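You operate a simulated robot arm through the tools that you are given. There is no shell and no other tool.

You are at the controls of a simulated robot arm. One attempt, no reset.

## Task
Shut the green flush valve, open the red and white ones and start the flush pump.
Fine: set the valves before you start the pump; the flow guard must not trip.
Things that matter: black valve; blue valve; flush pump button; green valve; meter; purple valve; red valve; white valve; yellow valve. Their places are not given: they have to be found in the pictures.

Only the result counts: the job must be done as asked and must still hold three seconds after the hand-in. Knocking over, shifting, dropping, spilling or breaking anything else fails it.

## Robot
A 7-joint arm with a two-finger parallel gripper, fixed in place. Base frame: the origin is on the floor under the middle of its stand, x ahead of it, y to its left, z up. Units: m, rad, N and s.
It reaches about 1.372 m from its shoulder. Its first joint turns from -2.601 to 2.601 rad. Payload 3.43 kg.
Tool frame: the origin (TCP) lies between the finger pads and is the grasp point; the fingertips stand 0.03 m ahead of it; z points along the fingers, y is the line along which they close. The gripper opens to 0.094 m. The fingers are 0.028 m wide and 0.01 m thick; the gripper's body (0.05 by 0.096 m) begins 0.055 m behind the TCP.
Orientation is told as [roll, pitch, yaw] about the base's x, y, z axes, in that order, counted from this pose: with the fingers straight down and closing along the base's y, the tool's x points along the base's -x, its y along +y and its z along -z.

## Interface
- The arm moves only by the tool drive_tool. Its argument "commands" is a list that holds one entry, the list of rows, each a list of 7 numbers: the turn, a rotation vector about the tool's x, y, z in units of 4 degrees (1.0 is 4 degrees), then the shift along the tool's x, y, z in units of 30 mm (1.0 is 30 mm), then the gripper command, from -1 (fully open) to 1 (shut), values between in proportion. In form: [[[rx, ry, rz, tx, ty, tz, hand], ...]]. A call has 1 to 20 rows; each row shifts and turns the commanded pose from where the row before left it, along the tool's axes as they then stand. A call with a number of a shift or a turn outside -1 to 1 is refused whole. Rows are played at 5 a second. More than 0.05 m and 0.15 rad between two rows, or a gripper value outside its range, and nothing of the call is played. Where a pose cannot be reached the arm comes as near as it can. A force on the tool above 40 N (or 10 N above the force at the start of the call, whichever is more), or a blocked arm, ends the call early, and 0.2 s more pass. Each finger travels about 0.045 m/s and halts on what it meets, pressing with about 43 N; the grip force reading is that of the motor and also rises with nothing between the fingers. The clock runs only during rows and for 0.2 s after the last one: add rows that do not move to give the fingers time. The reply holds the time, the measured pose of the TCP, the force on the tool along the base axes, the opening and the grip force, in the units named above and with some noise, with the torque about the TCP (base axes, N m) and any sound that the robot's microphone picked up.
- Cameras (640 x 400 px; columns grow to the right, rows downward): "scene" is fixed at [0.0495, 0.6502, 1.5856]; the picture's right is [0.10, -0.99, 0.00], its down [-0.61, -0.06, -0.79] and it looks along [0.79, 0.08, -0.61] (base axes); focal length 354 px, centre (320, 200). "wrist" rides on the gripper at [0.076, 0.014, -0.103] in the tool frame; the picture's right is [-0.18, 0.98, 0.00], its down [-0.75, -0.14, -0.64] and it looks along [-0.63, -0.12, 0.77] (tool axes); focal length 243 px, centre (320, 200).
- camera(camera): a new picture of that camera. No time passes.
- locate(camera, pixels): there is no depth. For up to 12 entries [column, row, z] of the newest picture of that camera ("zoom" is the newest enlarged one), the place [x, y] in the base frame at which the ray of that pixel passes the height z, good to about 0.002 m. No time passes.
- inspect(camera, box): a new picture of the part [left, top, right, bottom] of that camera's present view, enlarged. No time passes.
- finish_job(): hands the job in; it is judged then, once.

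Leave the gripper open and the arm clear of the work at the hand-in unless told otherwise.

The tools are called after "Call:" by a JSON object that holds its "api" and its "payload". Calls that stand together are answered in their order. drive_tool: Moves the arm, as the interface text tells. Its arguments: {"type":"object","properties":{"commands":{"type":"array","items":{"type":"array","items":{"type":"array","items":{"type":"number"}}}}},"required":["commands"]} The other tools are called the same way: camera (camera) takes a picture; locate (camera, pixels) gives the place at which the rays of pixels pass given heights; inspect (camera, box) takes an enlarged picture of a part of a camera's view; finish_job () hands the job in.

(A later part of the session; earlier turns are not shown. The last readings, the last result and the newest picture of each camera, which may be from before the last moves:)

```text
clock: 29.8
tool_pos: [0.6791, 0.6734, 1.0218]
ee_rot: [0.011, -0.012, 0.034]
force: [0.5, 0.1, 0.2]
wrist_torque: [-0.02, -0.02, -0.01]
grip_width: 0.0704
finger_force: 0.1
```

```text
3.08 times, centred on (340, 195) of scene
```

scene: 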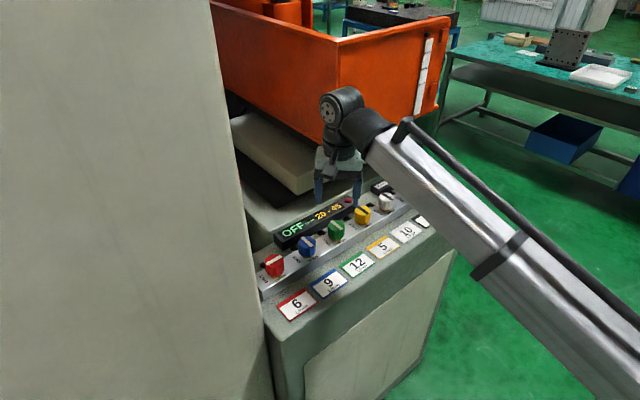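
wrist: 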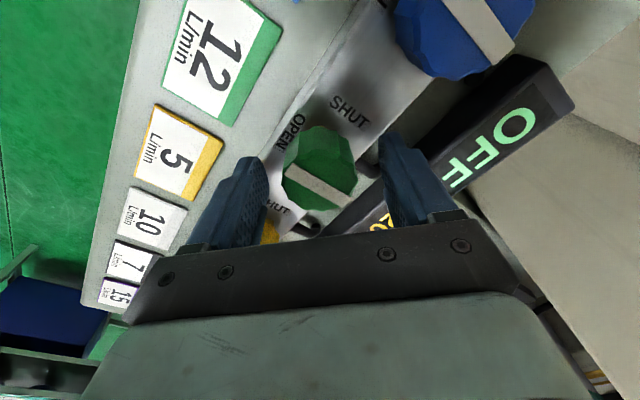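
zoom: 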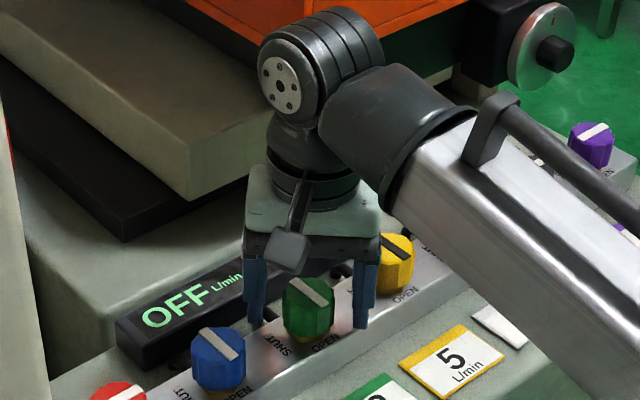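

The fingers straddle green. I'll nudge 1–2 mm toward −x and close.

Call:
{"api": "drive_tool", "payload": {"commands": [[[0, 0, 0, 0.05, 0, 0.05, -0.5], [0, 0, 0, 0, 0, 0, 1], [0, 0, 0, 0, 0, 0, 1], [0, 0, 0, 0, 0, 0, 1], [0, 0, 0, 0, 0, 0, 1], [0, 0, 0, 0, 0, 0, 1]]]}}

Call:
{"api": "inspect", "payload": {"camera": "wrist", "box": [240, 80, 420, 240]}}

```text
clock: 31.2
tool_pos: [0.6777, 0.6747, 1.0201]
ee_rot: [0.012, -0.011, 0.036]
force: [-0.1, 2.5, 0.1]
wrist_torque: [-0.88, -0.15, -0.01]
grip_width: 0.0396
finger_force: 44.6
```

```text
2.50 times, centred on (330, 160) of wrist
```

zoom: 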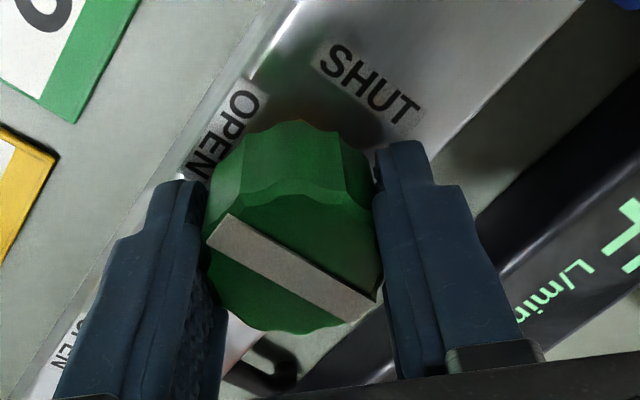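

The grip is clean (2.5 N side force). Shutting means turning clockwise (positive rz). I'll go in batches of 6.

Call:
{"api": "drive_tool", "payload": {"commands": [[[0, 0, 1, 0, 0, 0, 1], [0, 0, 1, 0, 0, 0, 1], [0, 0, 1, 0, 0, 0, 1], [0, 0, 1, 0, 0, 0, 1], [0, 0, 1, 0, 0, 0, 1], [0, 0, 1, 0, 0, 0, 1]]]}}

```text
clock: 32.6
tool_pos: [0.6791, 0.6739, 1.0208]
ee_rot: [0.015, -0.006, -0.386]
force: [-0.4, -0.6, 5.4]
wrist_torque: [-1.71, -0.68, 0.01]
grip_width: 0.0394
finger_force: 44.8
```

Forces are low. I'll continue turning.

Call:
{"api": "drive_tool", "payload": {"commands": [[[0, 0, 1, 0, 0, 0, 1], [0, 0, 1, 0, 0, 0, 1], [0, 0, 1, 0, 0, 0, 1], [0, 0, 1, 0, 0, 0, 1], [0, 0, 1, 0, 0, 0, 1], [0, 0, 1, 0, 0, 0, 1]]]}}

```text
clock: 34.0
tool_pos: [0.6761, 0.6733, 1.0201]
ee_rot: [0.015, 0.001, -0.803]
force: [5.6, -6.4, 10.4]
wrist_torque: [-1.72, 0.3, 0.04]
grip_width: 0.0396
finger_force: 45.2
```

Yaw is −46° and forces are still low. I'll carry on.

Call:
{"api": "drive_tool", "payload": {"commands": [[[0, 0, 1, 0, 0, 0, 1], [0, 0, 1, 0, 0, 0, 1], [0, 0, 1, 0, 0, 0, 1], [0, 0, 1, 0, 0, 0, 1], [0, 0, 1, 0, 0, 0, 1], [0, 0, 1, 0, 0, 0, 1]]]}}

```text
clock: 35.4
tool_pos: [0.6763, 0.6735, 1.02]
ee_rot: [0.014, 0.006, -1.223]
force: [-1.7, -10.3, 10.6]
wrist_torque: [-1.43, 0.54, -0.01]
grip_width: 0.0397
finger_force: 45.0
```

72° done. I'll do four more steps plus a last half step, watching for the stop.

Call:
{"api": "drive_tool", "payload": {"commands": [[[0, 0, 1, 0, 0, 0, 1], [0, 0, 1, 0, 0, 0, 1], [0, 0, 1, 0, 0, 0, 1], [0, 0, 1, 0, 0, 0, 1], [0, 0, 0.5, 0, 0, 0, 1], [0, 0, 0, 0, 0, 0, 1]]]}}

Call:
{"api": "inspect", "payload": {"camera": "wrist", "box": [240, 80, 420, 240]}}

Call:
{"api": "inspect", "payload": {"camera": "scene", "box": [270, 150, 410, 270]}}

```text
clock: 36.8
tool_pos: [0.6768, 0.6721, 1.0189]
ee_rot: [0.011, 0.01, -1.536]
force: [-3.1, -8.1, 6.1]
wrist_torque: [-0.79, 0.98, -0.03]
grip_width: 0.0394
finger_force: 45.3
```

```text
2.50 times, centred on (330, 160) of wrist
```

zoom: 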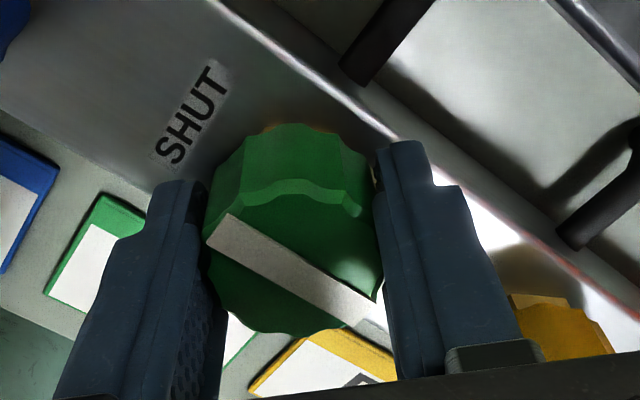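

```text
3.33 times, centred on (340, 210) of scene
```

zoom: 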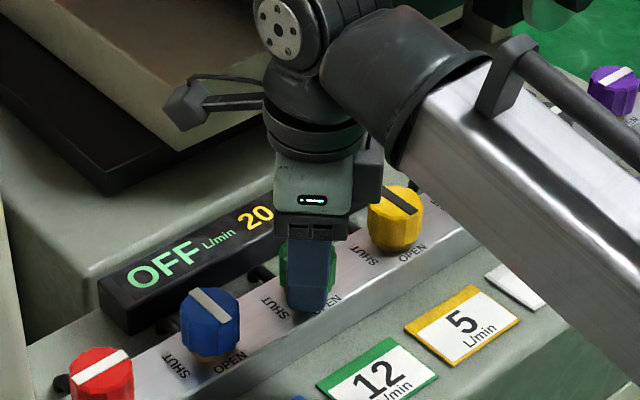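

Green has turned 90° and its bar is parallel to the row. I'll nudge another 2° to feel the stop.

Call:
{"api": "drive_tool", "payload": {"commands": [[[0, 0, 0.5, 0, 0, 0, 1], [0, 0, 0, 0, 0, 0, 1]]]}}

```text
clock: 37.4
tool_pos: [0.6762, 0.6741, 1.0204]
ee_rot: [0.009, 0.012, -1.573]
force: [-3.8, -3.6, 8.2]
wrist_torque: [-0.55, 1.16, 0.63]
grip_width: 0.0398
finger_force: 44.9
```

Torque of +0.63 shows the shut stop is reached. I'll release and lift.

Call:
{"api": "drive_tool", "payload": {"commands": [[[0, 0, 0, 0, 0, 0, -0.5], [0, 0, 0, 0, 0, 0, -0.5], [0, 0, 0, 0, 0, 0, -0.5], [0, 0, 0, 0, 0, -0.5, -0.5], [0, 0, 0, 0, 0, -0.8, -0.5], [0, 0, 0, 0, 0, -0.8, -0.5], [0, 0, 0, 0, 0, -0.8, -0.5], [0, 0, 0, 0, 0, -0.4, -0.5], [0, 0, 0, 0, 0, 0, -0.5]]]}}

Call:
{"api": "camera", "payload": {"camera": "wrist"}}

Call:
{"api": "inspect", "payload": {"camera": "scene", "box": [250, 110, 430, 280]}}

```text
clock: 39.4
tool_pos: [0.6761, 0.6727, 1.1193]
ee_rot: [0.012, 0.011, -1.57]
force: [-0.2, 0.1, -0.1]
wrist_torque: [0.0, 0.0, -0.01]
grip_width: 0.0702
finger_force: 0.0
```

```text
taken
```

wrist: 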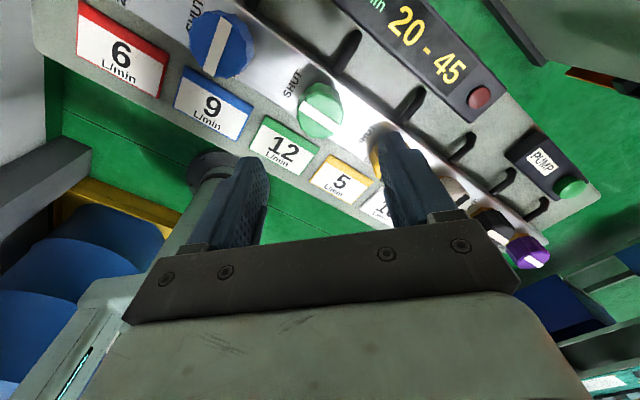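

```text
2.35 times, centred on (340, 195) of scene
```

zoom: 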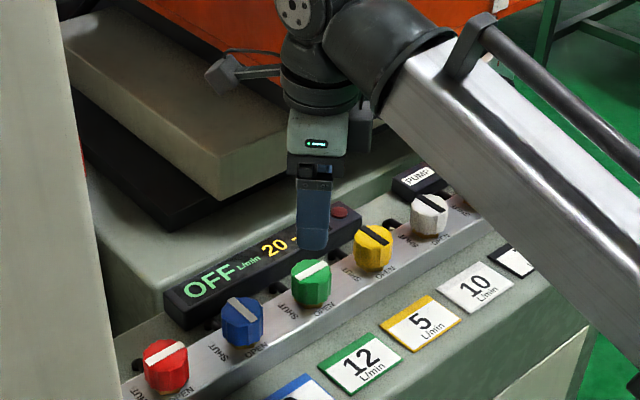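

Green is now shut and white open. The wrist view now shows the panel's left end at upper left, so I'll zoom there to find the wall near red.

Call:
{"api": "inspect", "payload": {"camera": "wrist", "box": [0, 0, 180, 120]}}

Call:
{"api": "locate", "payload": {"camera": "wrist", "pixels": [[35, 0, 0.965], [35, 25, 0.965], [48, 58, 0.965], [30, 60, 0.965]]}}

```text
3.33 times, centred on (90, 60) of wrist
```

zoom: 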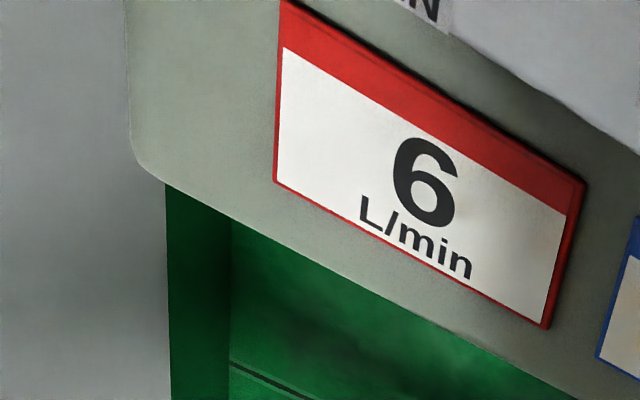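

```text
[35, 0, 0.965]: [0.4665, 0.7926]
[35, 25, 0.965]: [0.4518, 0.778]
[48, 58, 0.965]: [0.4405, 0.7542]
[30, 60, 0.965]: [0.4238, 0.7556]
```

I can't yet tell how close the wall is to red. I'll keep turning clockwise here above green, where it's clear. That swings the wrist camera round to the far side so it can look back at red and the wall.

Call:
{"api": "drive_tool", "payload": {"commands": [[[0, 0, 1, 0, 0, 0, -0.5], [0, 0, 1, 0, 0, 0, -0.5], [0, 0, 1, 0, 0, 0, -0.5], [0, 0, 1, 0, 0, 0, -0.5], [0, 0, 1, 0, 0, 0, -0.5], [0, 0, 1, 0, 0, 0, -0.5], [0, 0, 1, 0, 0, 0, -0.5], [0, 0, 1, 0, 0, 0, -0.5], [0, 0, 1, 0, 0, 0, -0.5], [0, 0, 1, 0, 0, 0, -0.5], [0, 0, 1, 0, 0, 0, -0.5], [0, 0, 0, 0, 0, 0, -0.5]]]}}

Call:
{"api": "camera", "payload": {"camera": "wrist"}}

Call:
{"api": "camera", "payload": {"camera": "scene"}}

```text
clock: 42.0
tool_pos: [0.6769, 0.6715, 1.1196]
ee_rot: [0.003, 0.016, -2.191]
force: [-0.7, -0.4, -0.5]
wrist_torque: [-0.04, -0.04, -0.03]
grip_width: 0.0702
finger_force: 0.1
out of reach, approached as far as the arm can: row 10, 11
```

```text
taken
```

wrist: 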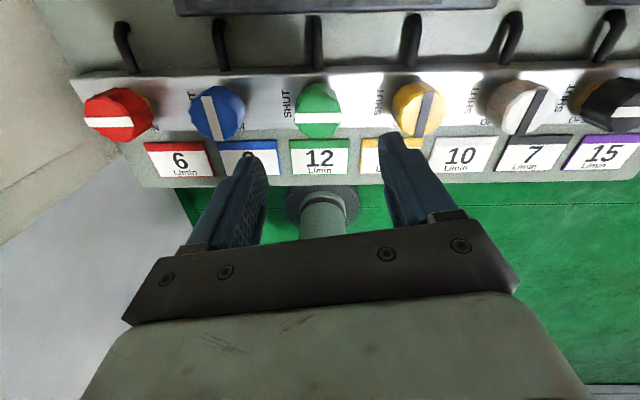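

```text
taken
```

scene: 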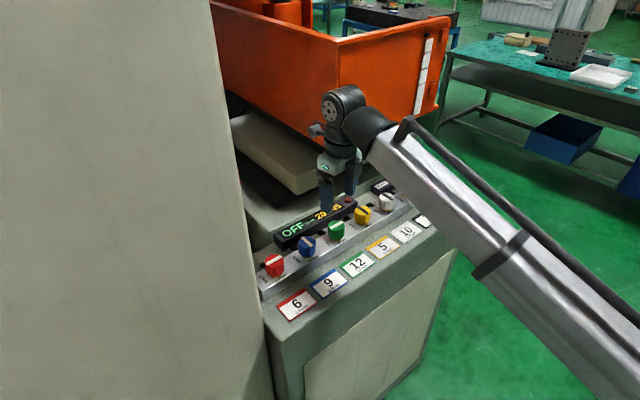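

The wrist joint limit is at yaw −125° here, but this view is useful. The column's front vertical edge appears as the beige/grey border from (118,158) to (0,243). Combining it with the scene sight line puts the wall about 0.073 m past red's centre, flush with the panel end. I'll zoom to refine red's position and the junction.

Call:
{"api": "inspect", "payload": {"camera": "wrist", "box": [0, 0, 200, 200]}}

Call:
{"api": "inspect", "payload": {"camera": "wrist", "box": [60, 60, 180, 150]}}

```text
2.00 times, centred on (100, 100) of wrist
```

zoom: 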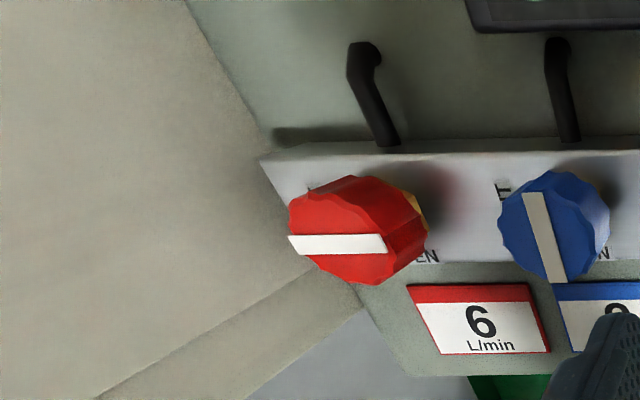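

```text
4.44 times, centred on (120, 105) of wrist
```

zoom: 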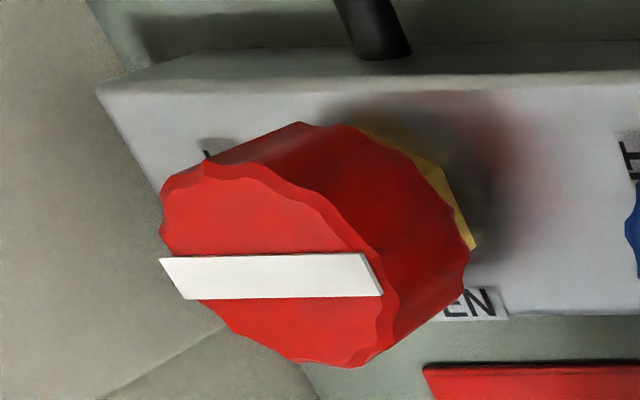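

Red's centre is at (s,u)≈(0.175,0.953), about (0.551,0.798), and the panel end and wall are at least 57 mm beyond it. The camera mount must therefore not face the wall at red, so I'll grip red with yaw above ~35° and the mount on the base side. First I'll unwind counter-clockwise here above green.

Call:
{"api": "drive_tool", "payload": {"commands": [[[0, 0, -1, 0, 0, 0, -0.4], [0, 0, -1, 0, 0, 0, -0.4], [0, 0, -1, 0, 0, 0, -0.4], [0, 0, -1, 0, 0, 0, -0.4], [0, 0, -1, 0, 0, 0, -0.4], [0, 0, -1, 0, 0, 0, -0.4], [0, 0, -1, 0, 0, 0, -0.4], [0, 0, -1, 0, 0, 0, -0.4], [0, 0, -1, 0, 0, 0, -0.4], [0, 0, -1, 0, 0, 0, -0.4], [0, 0, -1, 0, 0, 0, -0.4], [0, 0, -1, 0, 0, 0, -0.4], [0, 0, -1, 0, 0, 0, -0.4], [0, 0, -1, 0, 0, 0, -0.4], [0, 0, -1, 0, 0, 0, -0.4], [0, 0, -1, 0, 0, 0, -0.4], [0, 0, -1, 0, 0, 0, -0.4], [0, 0, -1, 0, 0, 0, -0.4], [0, 0, -1, 0, 0, 0, -0.4], [0, 0, -1, 0, 0, 0, -0.4]]]}}

Call:
{"api": "drive_tool", "payload": {"commands": [[[0, 0, -1, 0, 0, 0, -0.4], [0, 0, -1, 0, 0, 0, -0.4], [0, 0, -1, 0, 0, 0, -0.4], [0, 0, -1, 0, 0, 0, -0.4], [0, 0, -1, 0, 0, 0, -0.4], [0, 0, -1, 0, 0, 0, -0.4], [0, 0, -1, 0, 0, 0, -0.4], [0, 0, -1, 0, 0, 0, -0.4], [0, 0, -1, 0, 0, 0, -0.4], [0, 0, -1, 0, 0, 0, -0.4], [0, 0, -1, 0, 0, 0, -0.4], [0, 0, -1, 0, 0, 0, -0.4], [0, 0, -1, 0, 0, 0, -0.4], [0, 0, 0, 0, 0, 0.6, -0.4], [0, 0, 0, 0, 0, 0.6, -0.4], [0, 0, 0, 0, 0, 0.6, -0.4], [0, 0, 0, 0, 0, 0, -0.4]]]}}

Call:
{"api": "camera", "payload": {"camera": "scene"}}

```text
clock: 46.2
tool_pos: [0.6769, 0.6725, 1.1186]
ee_rot: [0.015, -0.002, -0.793]
force: [-0.1, -0.8, 0.3]
wrist_torque: [-0.03, 0.01, 0.0]
grip_width: 0.0661
finger_force: 0.1
```

```text
clock: 49.8
tool_pos: [0.677, 0.6729, 1.064]
ee_rot: [0.01, -0.015, 0.112]
force: [0.2, -0.6, -0.7]
wrist_torque: [0.04, 0.01, -0.02]
grip_width: 0.0656
finger_force: 0.0
```

```text
taken
```

scene: 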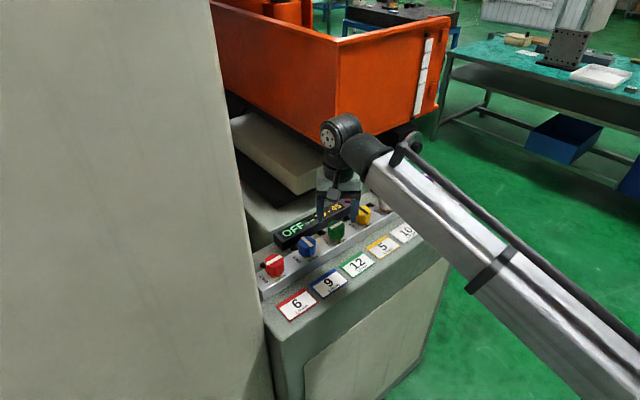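

Now at yaw 6° and z=1.064, with fingertips about 12 mm above green's top. I'll turn on counter-clockwise in small batches, watching for forearm contact.

Call:
{"api": "drive_tool", "payload": {"commands": [[[0, 0, -0.8, 0, 0, 0, -0.4], [0, 0, -0.8, 0, 0, 0, -0.4], [0, 0, -0.8, 0, 0, 0, -0.4], [0, 0, -0.8, 0, 0, 0, -0.4], [0, 0, -0.8, 0, 0, 0, -0.4], [0, 0, -0.8, 0, 0, 0, -0.4]]]}}

Call:
{"api": "inspect", "payload": {"camera": "scene", "box": [290, 100, 430, 240]}}

```text
clock: 51.2
tool_pos: [0.6759, 0.6725, 1.064]
ee_rot: [0.003, -0.015, 0.451]
force: [0.2, -0.7, -0.7]
wrist_torque: [-0.01, 0.01, -0.01]
grip_width: 0.0655
finger_force: 0.0
```

```text
2.86 times, centred on (360, 170) of scene
```

zoom: 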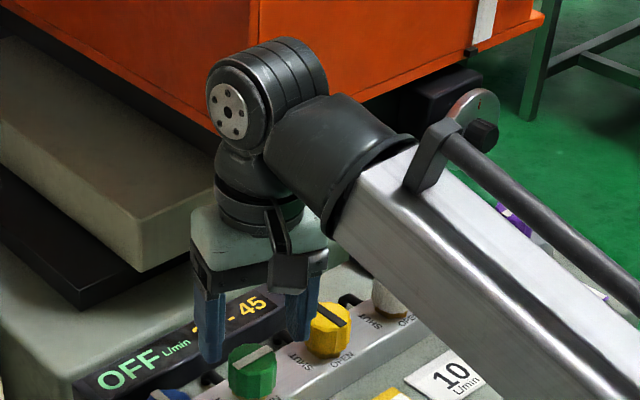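

The camera mount is near the forearm at yaw 26°. I'll creep forward in small steps and watch the force.

Call:
{"api": "drive_tool", "payload": {"commands": [[[0, 0, -0.5, 0, 0, 0, -0.4], [0, 0, -0.5, 0, 0, 0, -0.4], [0, 0, -0.5, 0, 0, 0, -0.4], [0, 0, -0.5, 0, 0, 0, -0.4]]]}}

Call:
{"api": "inspect", "payload": {"camera": "scene", "box": [290, 100, 430, 240]}}

```text
clock: 52.2
tool_pos: [0.6768, 0.6727, 1.065]
ee_rot: [0.001, -0.017, 0.59]
force: [-0.4, -0.1, -1.3]
wrist_torque: [0.01, 0.03, 0.01]
grip_width: 0.0658
finger_force: 0.1
```

```text
2.86 times, centred on (360, 170) of scene
```

zoom: 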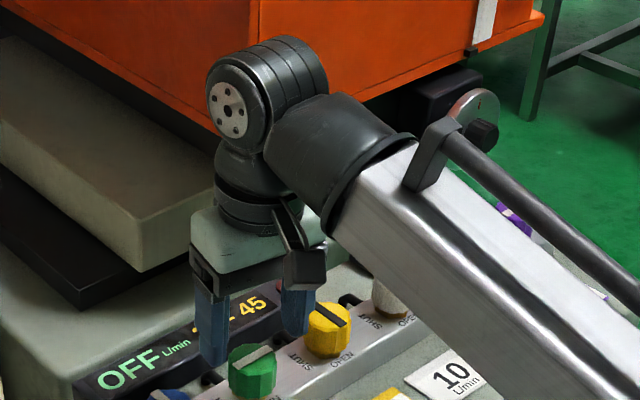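

No contact at 34°. I'll continue creeping.

Call:
{"api": "drive_tool", "payload": {"commands": [[[0, 0, -0.5, 0, 0, 0, -0.4], [0, 0, -0.5, 0, 0, 0, -0.4], [0, 0, -0.5, 0, 0, 0, -0.4], [0, 0, -0.5, 0, 0, 0, -0.4]]]}}

Call:
{"api": "inspect", "payload": {"camera": "scene", "box": [290, 100, 430, 240]}}

```text
clock: 53.2
tool_pos: [0.6783, 0.6724, 1.0635]
ee_rot: [0.001, -0.015, 0.728]
force: [0.6, -0.2, 0.0]
wrist_torque: [0.01, 0.02, 0.01]
grip_width: 0.0657
finger_force: 0.0
```

```text
2.86 times, centred on (360, 170) of scene
```

zoom: 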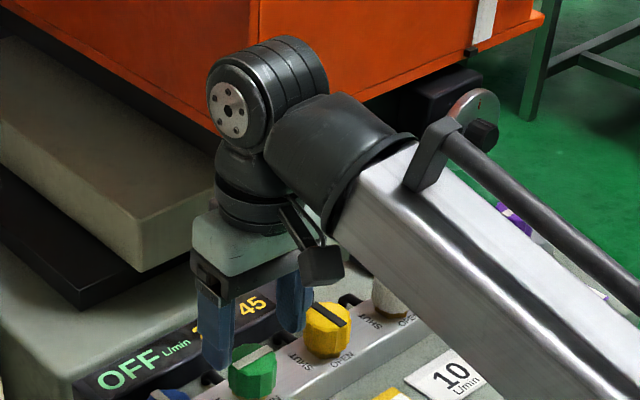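

At 42° it is directly in line with the forearm and still clear. I'll continue.

Call:
{"api": "drive_tool", "payload": {"commands": [[[0, 0, -0.6, 0, 0, 0, -0.4], [0, 0, -0.6, 0, 0, 0, -0.4], [0, 0, -0.6, 0, 0, 0, -0.4], [0, 0, -0.6, 0, 0, 0, -0.4], [0, 0, -0.6, 0, 0, 0, -0.4], [0, 0, -0.6, 0, 0, 0, -0.4]]]}}

Call:
{"api": "inspect", "payload": {"camera": "scene", "box": [290, 100, 430, 240]}}

Call:
{"api": "camera", "payload": {"camera": "wrist"}}

```text
clock: 54.6
tool_pos: [0.6773, 0.6729, 1.0647]
ee_rot: [-0.006, -0.016, 0.98]
force: [-0.7, -0.5, -0.3]
wrist_torque: [0.01, 0.03, -0.02]
grip_width: 0.0656
finger_force: 0.0
```

```text
2.86 times, centred on (360, 170) of scene
```

zoom: 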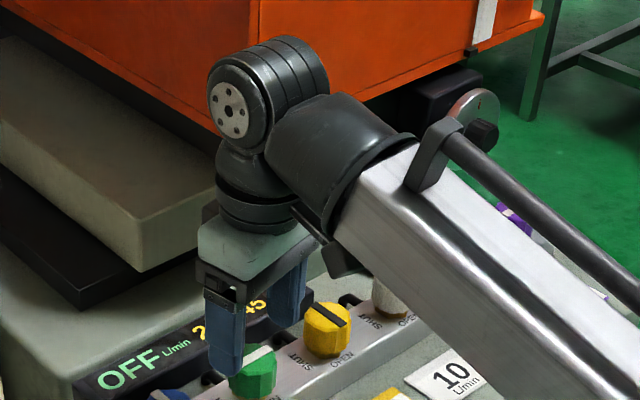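

```text
taken
```

wrist: 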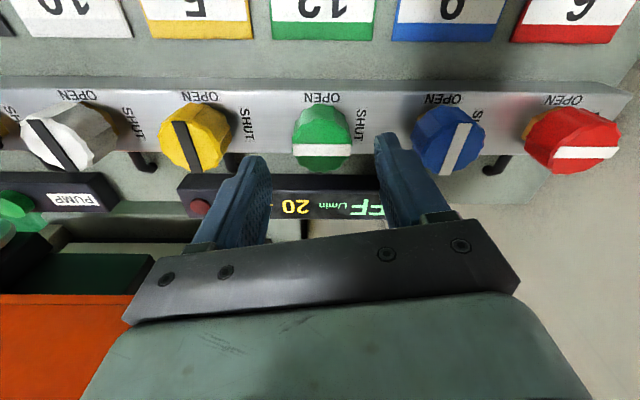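

Yaw 56° is clear too, so the mount passes beneath the forearm at this height. I'll test the rest of the range, up to ~128°, here above green.

Call:
{"api": "drive_tool", "payload": {"commands": [[[0, 0, -0.9, 0, 0, 0, -0.4], [0, 0, -0.9, 0, 0, 0, -0.4], [0, 0, -0.9, 0, 0, 0, -0.4], [0, 0, -0.9, 0, 0, 0, -0.4], [0, 0, -0.9, 0, 0, 0, -0.4], [0, 0, -0.9, 0, 0, 0, -0.4], [0, 0, -0.9, 0, 0, 0, -0.4], [0, 0, -0.9, 0, 0, 0, -0.4], [0, 0, -0.9, 0, 0, 0, -0.4], [0, 0, -0.9, 0, 0, 0, -0.4]]]}}

Call:
{"api": "inspect", "payload": {"camera": "scene", "box": [290, 100, 430, 240]}}

Call:
{"api": "camera", "payload": {"camera": "wrist"}}

```text
clock: 56.8
tool_pos: [0.677, 0.6723, 1.0643]
ee_rot: [-0.013, -0.009, 1.608]
force: [0.7, 0.8, -0.1]
wrist_torque: [-0.01, 0.0, 0.01]
grip_width: 0.066
finger_force: 0.1
```

```text
2.86 times, centred on (360, 170) of scene
```

zoom: 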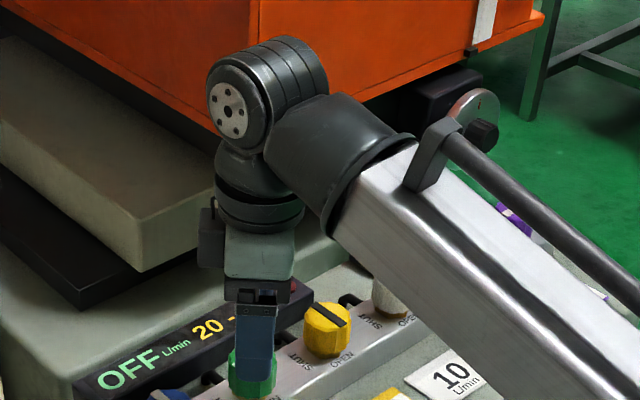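

```text
taken
```

wrist: 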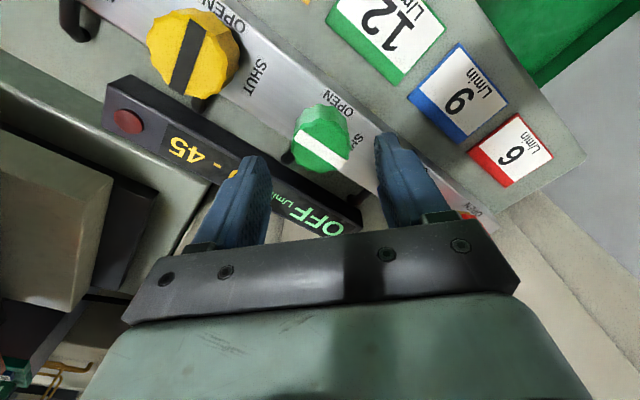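

Clear to yaw 92° as well. This view also shows the wall corner at right from a different angle, so I'll zoom in to fix its position.

Call:
{"api": "inspect", "payload": {"camera": "wrist", "box": [440, 100, 640, 400]}}

Call:
{"api": "inspect", "payload": {"camera": "wrist", "box": [460, 140, 600, 240]}}

```text
1.33 times, centred on (540, 250) of wrist
```

zoom: 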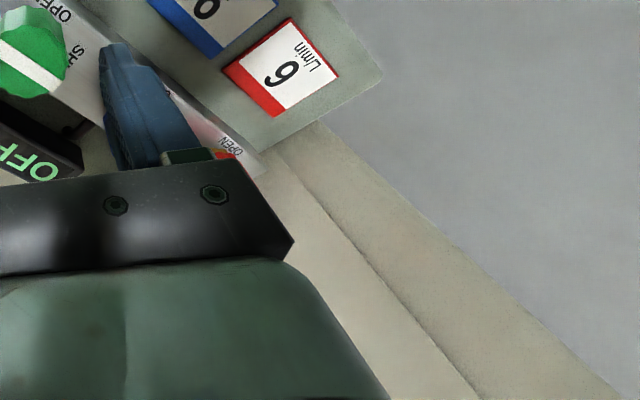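

```text
4.00 times, centred on (530, 190) of wrist
```

zoom: 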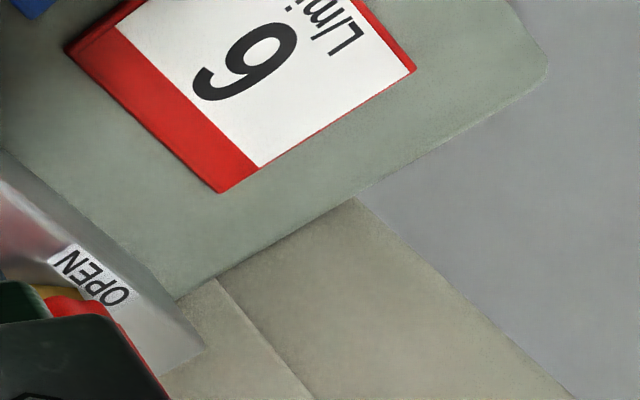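

Two viewpoints agree: the wall face is at s≈0.242 (≥67 mm past red's centre) and its corner edge is at u≈0.92. That leaves enough room with yaw from ~36° to ~126°. I'll turn back to 36° here, then lift slightly for the travel to red.

Call:
{"api": "drive_tool", "payload": {"commands": [[[0, 0, 0.94, 0, 0, 0, -0.35], [0, 0, 0.94, 0, 0, 0, -0.35], [0, 0, 0.94, 0, 0, 0, -0.35], [0, 0, 0.94, 0, 0, 0, -0.35], [0, 0, 0.94, 0, 0, 0, -0.35], [0, 0, 0.94, 0, 0, 0, -0.35], [0, 0, 0.94, 0, 0, 0, -0.35], [0, 0, 0.94, 0, 0, 0, -0.35], [0, 0, 0.94, 0, 0, 0, -0.35], [0, 0, 0.94, 0, 0, 0, -0.35], [0, 0, 0.94, 0, 0, 0, -0.35], [0, 0, 0.94, 0, 0, 0, -0.35], [0, 0, 0.94, 0, 0, 0, -0.35], [0, 0, 0.94, 0, 0, 0, -0.35], [0, 0, 0.8, 0, 0, 0, -0.35], [0, 0, 0, 0, 0, -0.4, -0.35], [0, 0, 0, 0, 0, 0, -0.35]]]}}

Call:
{"api": "inspect", "payload": {"camera": "scene", "box": [290, 100, 430, 240]}}

```text
clock: 60.4
tool_pos: [0.6788, 0.6723, 1.0756]
ee_rot: [0.0, -0.018, 0.632]
force: [-0.4, -1.5, 0.4]
wrist_torque: [0.02, 0.0, 0.0]
grip_width: 0.0633
finger_force: 0.0
```

```text
2.86 times, centred on (360, 170) of scene
```

zoom: 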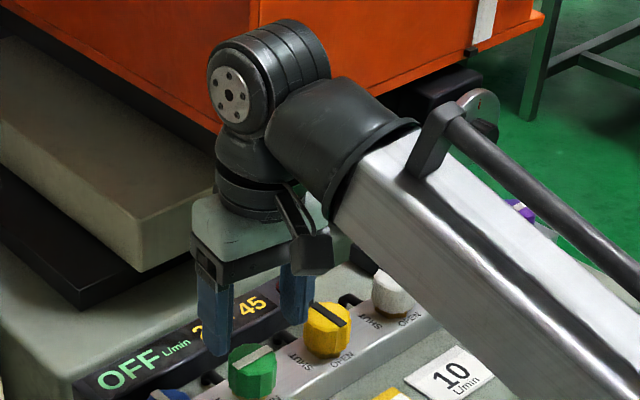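

Now at yaw 36° and z=1.076. I'll first remove the 1° tilt, then travel about 177 mm along the row to above red at (0.551,0.798).

Call:
{"api": "drive_tool", "payload": {"commands": [[[0, 0.25, 0, 0, 0, 0, -0.35], [0, 0, 0, 0.16, 0.98, 0, -0.35], [0, 0, 0, 0.16, 0.98, 0, -0.35], [0, 0, 0, 0.16, 0.98, 0, -0.35], [0, 0, 0, 0.16, 0.98, 0, -0.35], [0, 0, 0, 0.16, 0.99, 0, -0.35], [0, 0, 0, 0.16, 0.99, 0, -0.35], [0, 0, 0, 0, 0, 0, -0.35]]]}}

Call:
{"api": "camera", "payload": {"camera": "wrist"}}

Call:
{"api": "camera", "payload": {"camera": "scene"}}

```text
clock: 62.2
tool_pos: [0.5455, 0.7992, 1.0805]
ee_rot: [0.002, 0.002, 0.632]
force: [0.4, 0.7, -0.3]
wrist_torque: [0.01, 0.0, -0.02]
grip_width: 0.0636
finger_force: 0.1
```

```text
taken
```

wrist: 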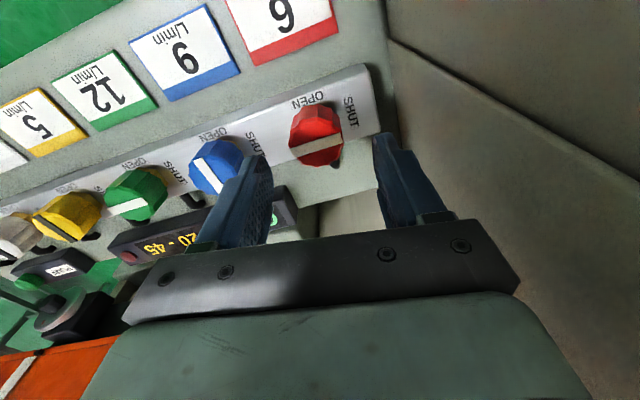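

```text
taken
```

scene: 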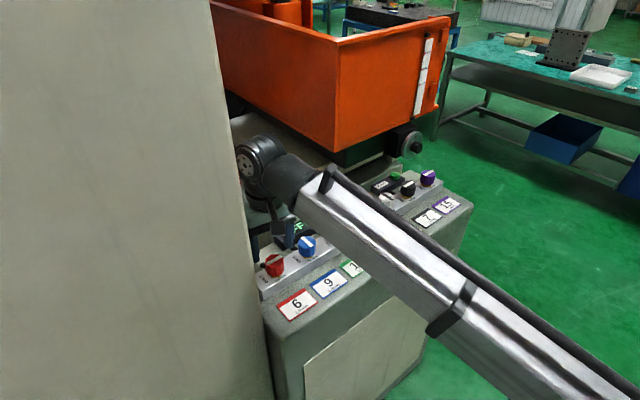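

I'm above red with no contact, and the wall face is visible on the right. I'll zoom to centre on red.

Call:
{"api": "inspect", "payload": {"camera": "wrist", "box": [260, 80, 400, 180]}}

Call:
{"api": "inspect", "payload": {"camera": "scene", "box": [220, 120, 340, 300]}}

```text
4.00 times, centred on (330, 130) of wrist
```

zoom: 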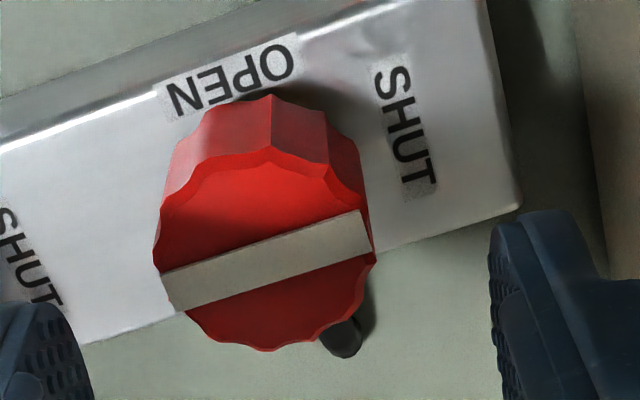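

```text
2.22 times, centred on (280, 210) of scene
```

zoom: 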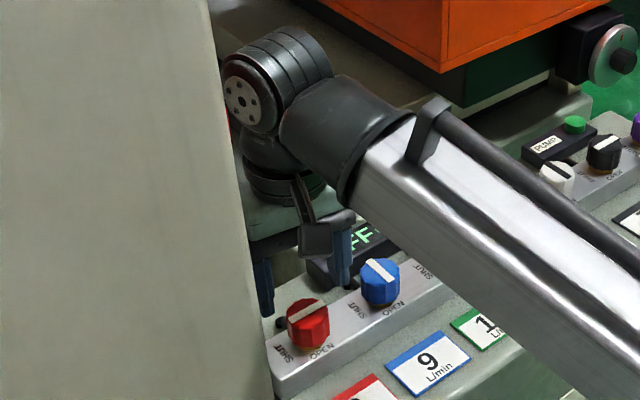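

I'll locate red's top centre from the wrist picture at (316.5,144.5).

Call:
{"api": "locate", "payload": {"camera": "wrist", "pixels": [[316.5, 144.5, 1.022], [292.5, 152.5, 1.022], [342, 138.7, 1.022], [393, 42, 0.98], [288.7, 143.7, 1.022], [343.7, 146.2, 1.022]]}}

```text
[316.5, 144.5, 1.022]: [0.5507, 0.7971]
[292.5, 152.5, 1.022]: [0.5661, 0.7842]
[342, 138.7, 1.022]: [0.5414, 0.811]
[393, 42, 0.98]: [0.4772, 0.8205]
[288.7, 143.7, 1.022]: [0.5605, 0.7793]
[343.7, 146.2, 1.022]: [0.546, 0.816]
```

I'll take a fresh pose reading with two still rows before correcting.

Call:
{"api": "drive_tool", "payload": {"commands": [[[0, 0, 0, 0, 0, 0, -0.35], [0, 0, 0, 0, 0, 0, -0.35]]]}}

Call:
{"api": "drive_tool", "payload": {"commands": [[[0, 0, 0, 0, 0, 0, -0.35]]]}}

```text
clock: 62.8
tool_pos: [0.5474, 0.798, 1.0804]
ee_rot: [0.002, 0.001, 0.634]
force: [0.5, 0.0, 0.5]
wrist_torque: [0.0, -0.01, -0.01]
grip_width: 0.0633
finger_force: 0.1
```

```text
clock: 63.2
tool_pos: [0.5475, 0.7986, 1.0806]
ee_rot: [0.002, 0.003, 0.634]
force: [-0.7, 0.5, -0.3]
wrist_torque: [0.02, 0.02, 0.0]
grip_width: 0.0633
finger_force: 0.1
```

The mean position is (0.547,0.7986). I'll shift +4.7 mm in x, then go down to z≈1.02.

Call:
{"api": "drive_tool", "payload": {"commands": [[[0, 0, 0, -0.126, -0.093, 0, -0.35], [0, 0, 0, 0, 0, 0.4, -0.35], [0, 0, 0, 0, 0, 0.4, -0.35], [0, 0, 0, 0, 0, 0.4, -0.35], [0, 0, 0, 0, 0, 0.4, -0.35], [0, 0, 0, 0, 0, 0.4, -0.35], [0, 0, 0, 0, 0, 0, -0.35]]]}}

Call:
{"api": "camera", "payload": {"camera": "wrist"}}

Call:
{"api": "inspect", "payload": {"camera": "scene", "box": [220, 140, 340, 310]}}

```text
clock: 64.8
tool_pos: [0.5533, 0.7967, 1.0175]
ee_rot: [0.0, 0.002, 0.634]
force: [0.5, 0.1, -0.5]
wrist_torque: [0.02, 0.04, -0.01]
grip_width: 0.0633
finger_force: 0.2
```

```text
taken
```

wrist: 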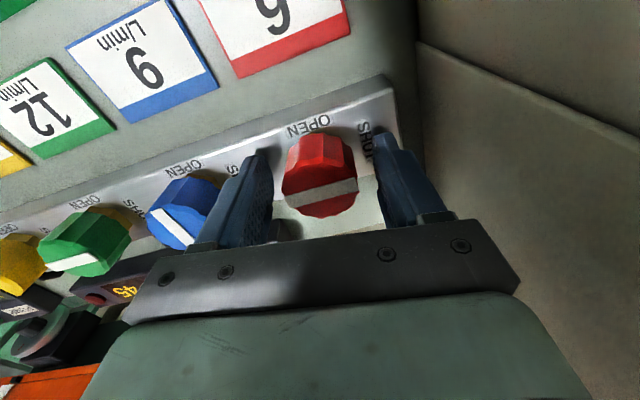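

```text
2.35 times, centred on (280, 225) of scene
```

zoom: 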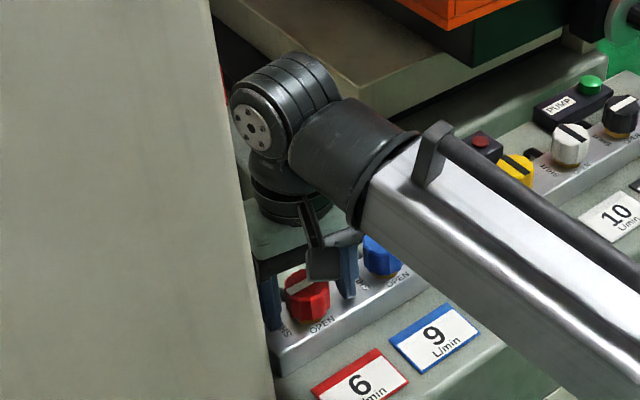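

The fingers straddle red with no force. I'll nudge 1.5 mm and close.

Call:
{"api": "drive_tool", "payload": {"commands": [[[0, 0, 0, 0, 0.05, 0, -0.35], [0, 0, 0, 0, 0, 0, 1], [0, 0, 0, 0, 0, 0, 1], [0, 0, 0, 0, 0, 0, 1], [0, 0, 0, 0, 0, 0, 1], [0, 0, 0, 0, 0, 0, 1]]]}}

Call:
{"api": "inspect", "payload": {"camera": "wrist", "box": [240, 80, 420, 240]}}

```text
clock: 66.2
tool_pos: [0.5536, 0.7986, 1.0178]
ee_rot: [0.0, 0.001, 0.632]
force: [8.2, -12.6, -3.4]
wrist_torque: [-0.17, -0.32, 0.01]
grip_width: 0.0395
finger_force: 45.2
```

```text
2.50 times, centred on (330, 160) of wrist
```

zoom: 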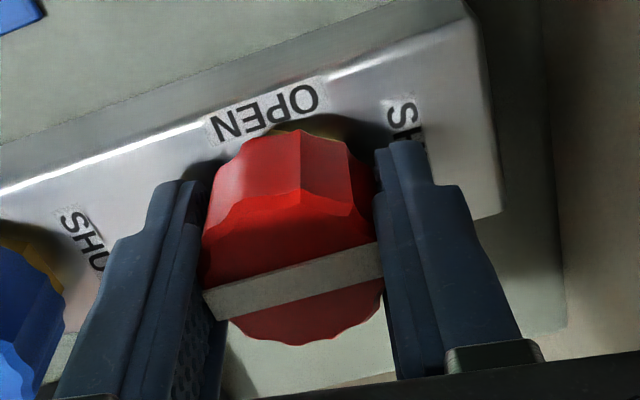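

Red is gripped at 39.5 mm with a modest 15 N side force. I'll relieve 1 mm and start turning counter-clockwise in small batches.

Call:
{"api": "drive_tool", "payload": {"commands": [[[0, 0, 0, 0, -0.03, 0, 1], [0, 0, -1, 0, 0, 0, 1], [0, 0, -1, 0, 0, 0, 1], [0, 0, -1, 0, 0, 0, 1], [0, 0, -1, 0, 0, 0, 1]]]}}

```text
clock: 67.4
tool_pos: [0.5529, 0.7988, 1.017]
ee_rot: [0.002, 0.003, 0.911]
force: [0.2, -10.5, 5.1]
wrist_torque: [-1.29, 0.28, -0.05]
grip_width: 0.0392
finger_force: 45.3
```

Forces are low at yaw 52°. I'll continue.

Call:
{"api": "drive_tool", "payload": {"commands": [[[0, 0, -1, 0, 0, 0, 1], [0, 0, -1, 0, 0, 0, 1], [0, 0, -1, 0, 0, 0, 1], [0, 0, -1, 0, 0, 0, 1], [0, 0, -1, 0, 0, 0, 1]]]}}

Call:
{"api": "inspect", "payload": {"camera": "scene", "box": [220, 140, 340, 310]}}

```text
clock: 68.6
tool_pos: [0.5527, 0.7981, 1.0173]
ee_rot: [0.003, 0.0, 1.261]
force: [2.4, -6.3, 11.2]
wrist_torque: [-1.36, 0.15, -0.01]
grip_width: 0.0397
finger_force: 44.6
```

```text
2.35 times, centred on (280, 225) of scene
```

zoom: 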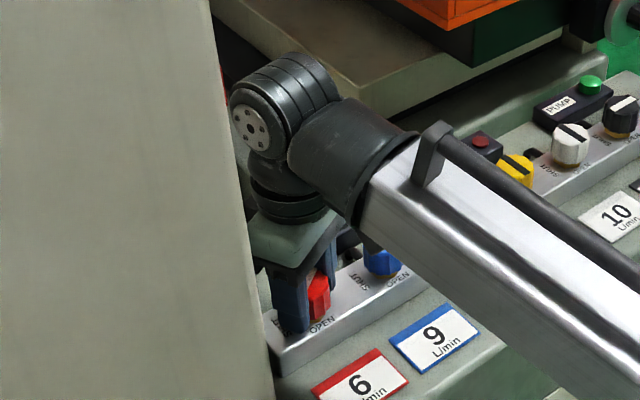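

Yaw is 72°, all low. I'll continue.

Call:
{"api": "drive_tool", "payload": {"commands": [[[0, 0, -1, 0, 0, 0, 1], [0, 0, -1, 0, 0, 0, 1], [0, 0, -1, 0, 0, 0, 1], [0, 0, -1, 0, 0, 0, 1], [0, 0, -1, 0, 0, 0, 1], [0, 0, -1, 0, 0, 0, 1]]]}}

Call:
{"api": "inspect", "payload": {"camera": "wrist", "box": [240, 80, 420, 240]}}

```text
clock: 70.0
tool_pos: [0.5538, 0.798, 1.0174]
ee_rot: [0.001, -0.003, 1.681]
force: [0.2, 1.6, 10.4]
wrist_torque: [-1.12, -0.64, 0.02]
grip_width: 0.0394
finger_force: 44.6
```

```text
2.50 times, centred on (330, 160) of wrist
```

zoom: 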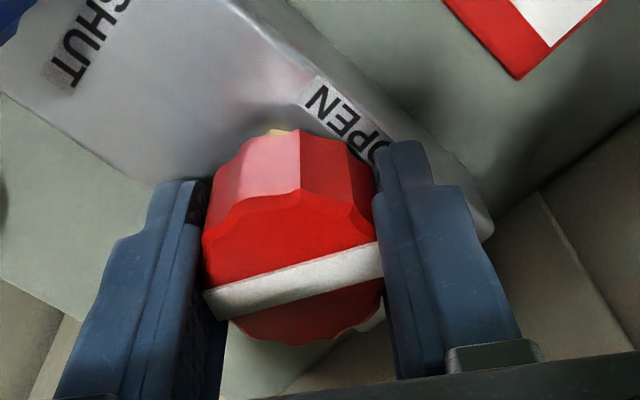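

60° done. Four more steps now.

Call:
{"api": "drive_tool", "payload": {"commands": [[[0, 0, -1, 0, 0, 0, 1], [0, 0, -1, 0, 0, 0, 1], [0, 0, -1, 0, 0, 0, 1], [0, 0, -1, 0, 0, 0, 1]]]}}

Call:
{"api": "inspect", "payload": {"camera": "scene", "box": [220, 140, 340, 310]}}

```text
clock: 71.0
tool_pos: [0.5529, 0.7983, 1.0178]
ee_rot: [0.002, -0.002, 1.961]
force: [-0.3, 0.6, 0.6]
wrist_torque: [0.43, -0.56, 0.02]
grip_width: 0.0393
finger_force: 45.3
```

```text
2.35 times, centred on (280, 225) of scene
```

zoom: 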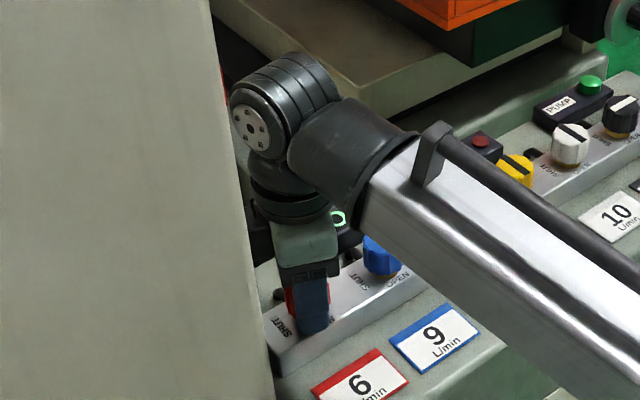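

Rotation is 76° so far. The remaining ~14°, then a small nudge to feel the stop.

Call:
{"api": "drive_tool", "payload": {"commands": [[[0, 0, -1, 0, 0, 0, 1], [0, 0, -1, 0, 0, 0, 1], [0, 0, -1, 0, 0, 0, 1], [0, 0, -0.5, 0, 0, 0, 1], [0, 0, 0, 0, 0, 0, 1]]]}}

Call:
{"api": "inspect", "payload": {"camera": "wrist", "box": [240, 80, 420, 240]}}

```text
clock: 72.2
tool_pos: [0.5524, 0.7984, 1.0183]
ee_rot: [0.001, 0.0, 2.204]
force: [-3.5, 5.6, 4.8]
wrist_torque: [-0.58, -0.27, -0.4]
grip_width: 0.0394
finger_force: 45.2
```

```text
2.50 times, centred on (330, 160) of wrist
```

zoom: 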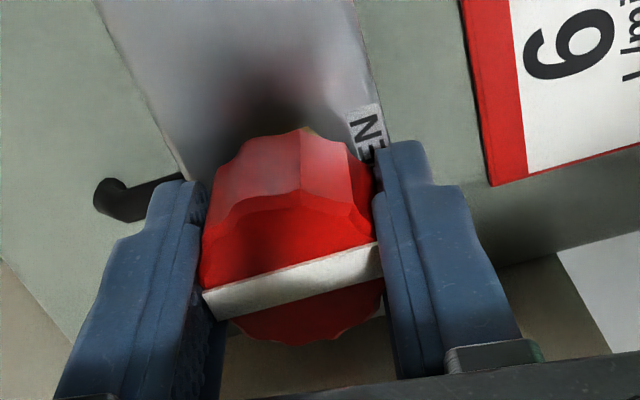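

Torque −0.4 about z after exactly 90°: red is at its open stop. I'll release and lift.

Call:
{"api": "drive_tool", "payload": {"commands": [[[0, 0, 0, 0, 0, 0, -0.35], [0, 0, 0, 0, 0, 0, -0.35], [0, 0, 0, 0, 0, 0, -0.35], [0, 0, 0, 0, 0, -0.4, -0.35], [0, 0, 0, 0, 0, -0.6, -0.35], [0, 0, 0, 0, 0, -0.6, -0.35], [0, 0, 0, 0, 0, -0.6, -0.35], [0, 0, 0, 0, 0, 0, -0.35]]]}}

Call:
{"api": "camera", "payload": {"camera": "wrist"}}

Call:
{"api": "inspect", "payload": {"camera": "scene", "box": [220, 140, 340, 310]}}

```text
clock: 74.0
tool_pos: [0.5519, 0.7994, 1.0831]
ee_rot: [0.002, -0.003, 2.205]
force: [0.6, 0.3, 0.3]
wrist_torque: [0.0, 0.02, -0.01]
grip_width: 0.0635
finger_force: 0.2
```

```text
taken
```

wrist: 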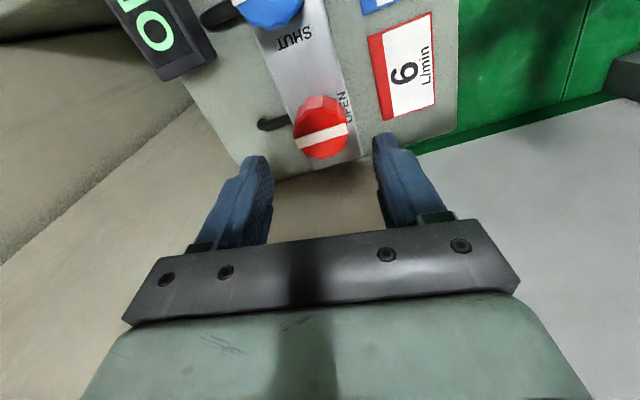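

```text
2.35 times, centred on (280, 225) of scene
```

zoom: 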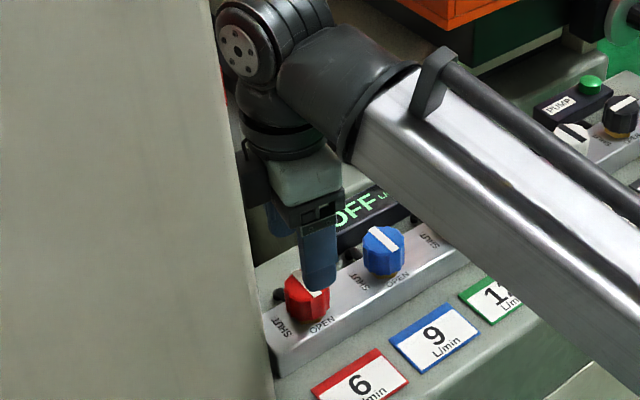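

Red's bar now points across the row, at OPEN. I'll travel back along the row about 0.35 m at z≈1.08 to above white.

Call:
{"api": "drive_tool", "payload": {"commands": [[[0, 0, 0, 0.9, -0.137, -0.2, -0.35], [0, 0, 0, 0.9, -0.137, -0.2, -0.35], [0, 0, 0, 0.9, -0.137, 0, -0.35], [0, 0, 0, 0.9, -0.137, 0, -0.35], [0, 0, 0, 0.9, -0.137, 0, -0.35], [0, 0, 0, 0.9, -0.137, 0, -0.35], [0, 0, 0, 0.9, -0.137, 0, -0.35], [0, 0, 0, 0.9, -0.137, 0, -0.35], [0, 0, 0, 0.9, -0.137, 0, -0.35], [0, 0, 0, 0.9, -0.137, 0, -0.35], [0, 0, 0, 0.9, -0.137, 0, -0.35], [0, 0, 0, 0.9, -0.137, 0, -0.35], [0, 0, 0, 0.8, -0.137, 0, -0.35], [0, 0, 0, 0, 0, 0, -0.35]]]}}

Call:
{"api": "camera", "payload": {"camera": "scene"}}

Call:
{"api": "camera", "payload": {"camera": "wrist"}}

```text
clock: 77.0
tool_pos: [0.802, 0.5517, 1.0968]
ee_rot: [0.002, -0.001, 2.203]
force: [0.1, 1.0, -0.7]
wrist_torque: [-0.02, 0.0, -0.03]
grip_width: 0.0636
finger_force: 0.0
```

```text
taken
```

scene: 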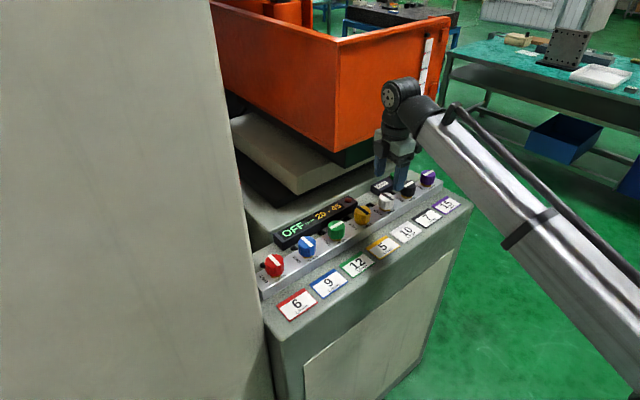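

```text
taken
```

wrist: 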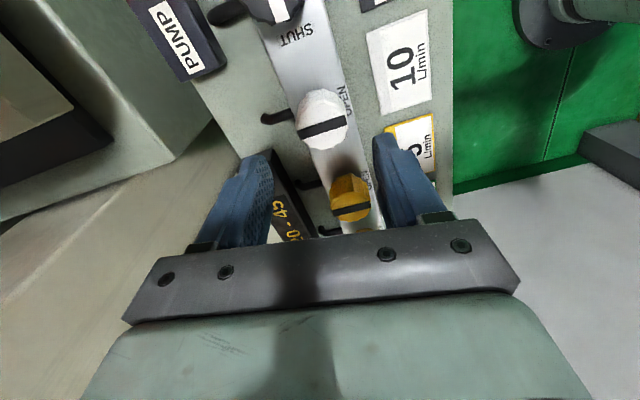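

I'll zoom the scene to check all the valve states before the pump.

Call:
{"api": "inspect", "payload": {"camera": "scene", "box": [255, 200, 375, 285]}}

Call:
{"api": "inspect", "payload": {"camera": "scene", "box": [340, 150, 450, 230]}}

```text
4.71 times, centred on (315, 242) of scene
```

zoom: 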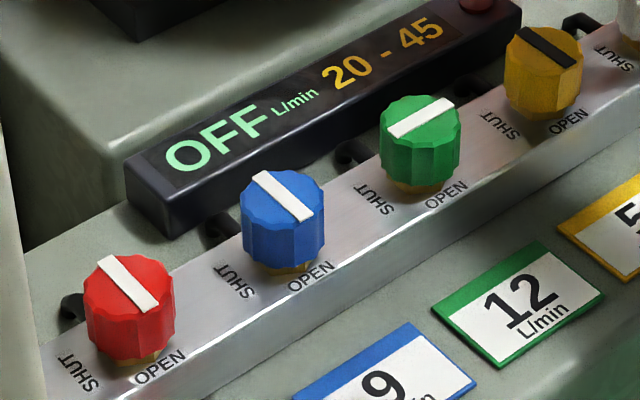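

```text
5.00 times, centred on (395, 190) of scene
```

zoom: 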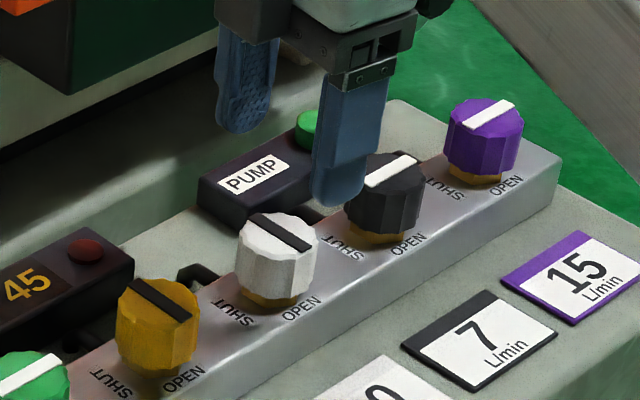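

All states check out: red open, blue open, green shut, yellow open, white open, black shut, purple shut, for 30 L/min. Now the pump: I'll close the fingers and move above the green button at ≈(0.959,0.515), staying at z≈1.10.

Call:
{"api": "drive_tool", "payload": {"commands": [[[0, 0, 0, 0.68, -0.58, 0, 1], [0, 0, 0, 0.68, -0.58, 0, 1], [0, 0, 0, 0.68, -0.58, 0, 1], [0, 0, 0, 0.68, -0.58, 0, 1], [0, 0, 0, 0.68, -0.58, 0, 1], [0, 0, 0, 0.67, -0.59, 0, 1], [0, 0, 0, 0, 0, 0, 1]]]}}

Call:
{"api": "camera", "payload": {"camera": "wrist"}}

Call:
{"api": "inspect", "payload": {"camera": "scene", "box": [340, 90, 460, 220]}}

```text
clock: 78.6
tool_pos: [0.9592, 0.5102, 1.0947]
ee_rot: [0.002, -0.001, 2.204]
force: [0.2, 0.6, -0.7]
wrist_torque: [-0.01, 0.03, -0.01]
grip_width: 0.0
finger_force: 32.8
```

```text
taken
```

wrist: 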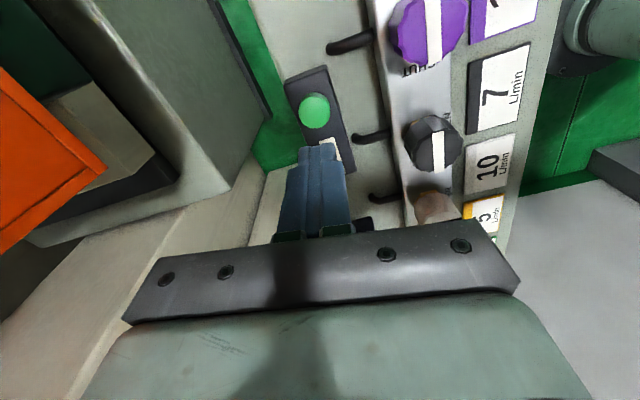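

```text
3.08 times, centred on (400, 155) of scene
```

zoom: 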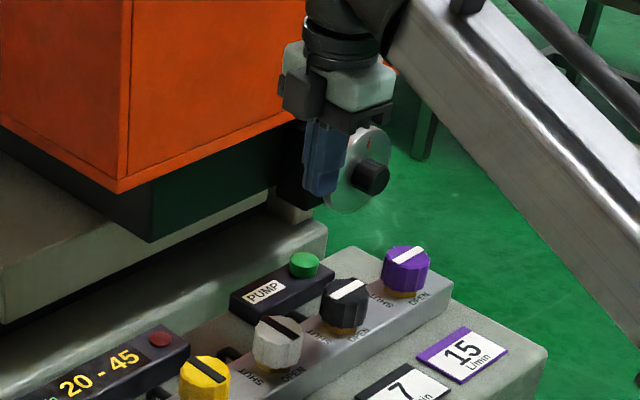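

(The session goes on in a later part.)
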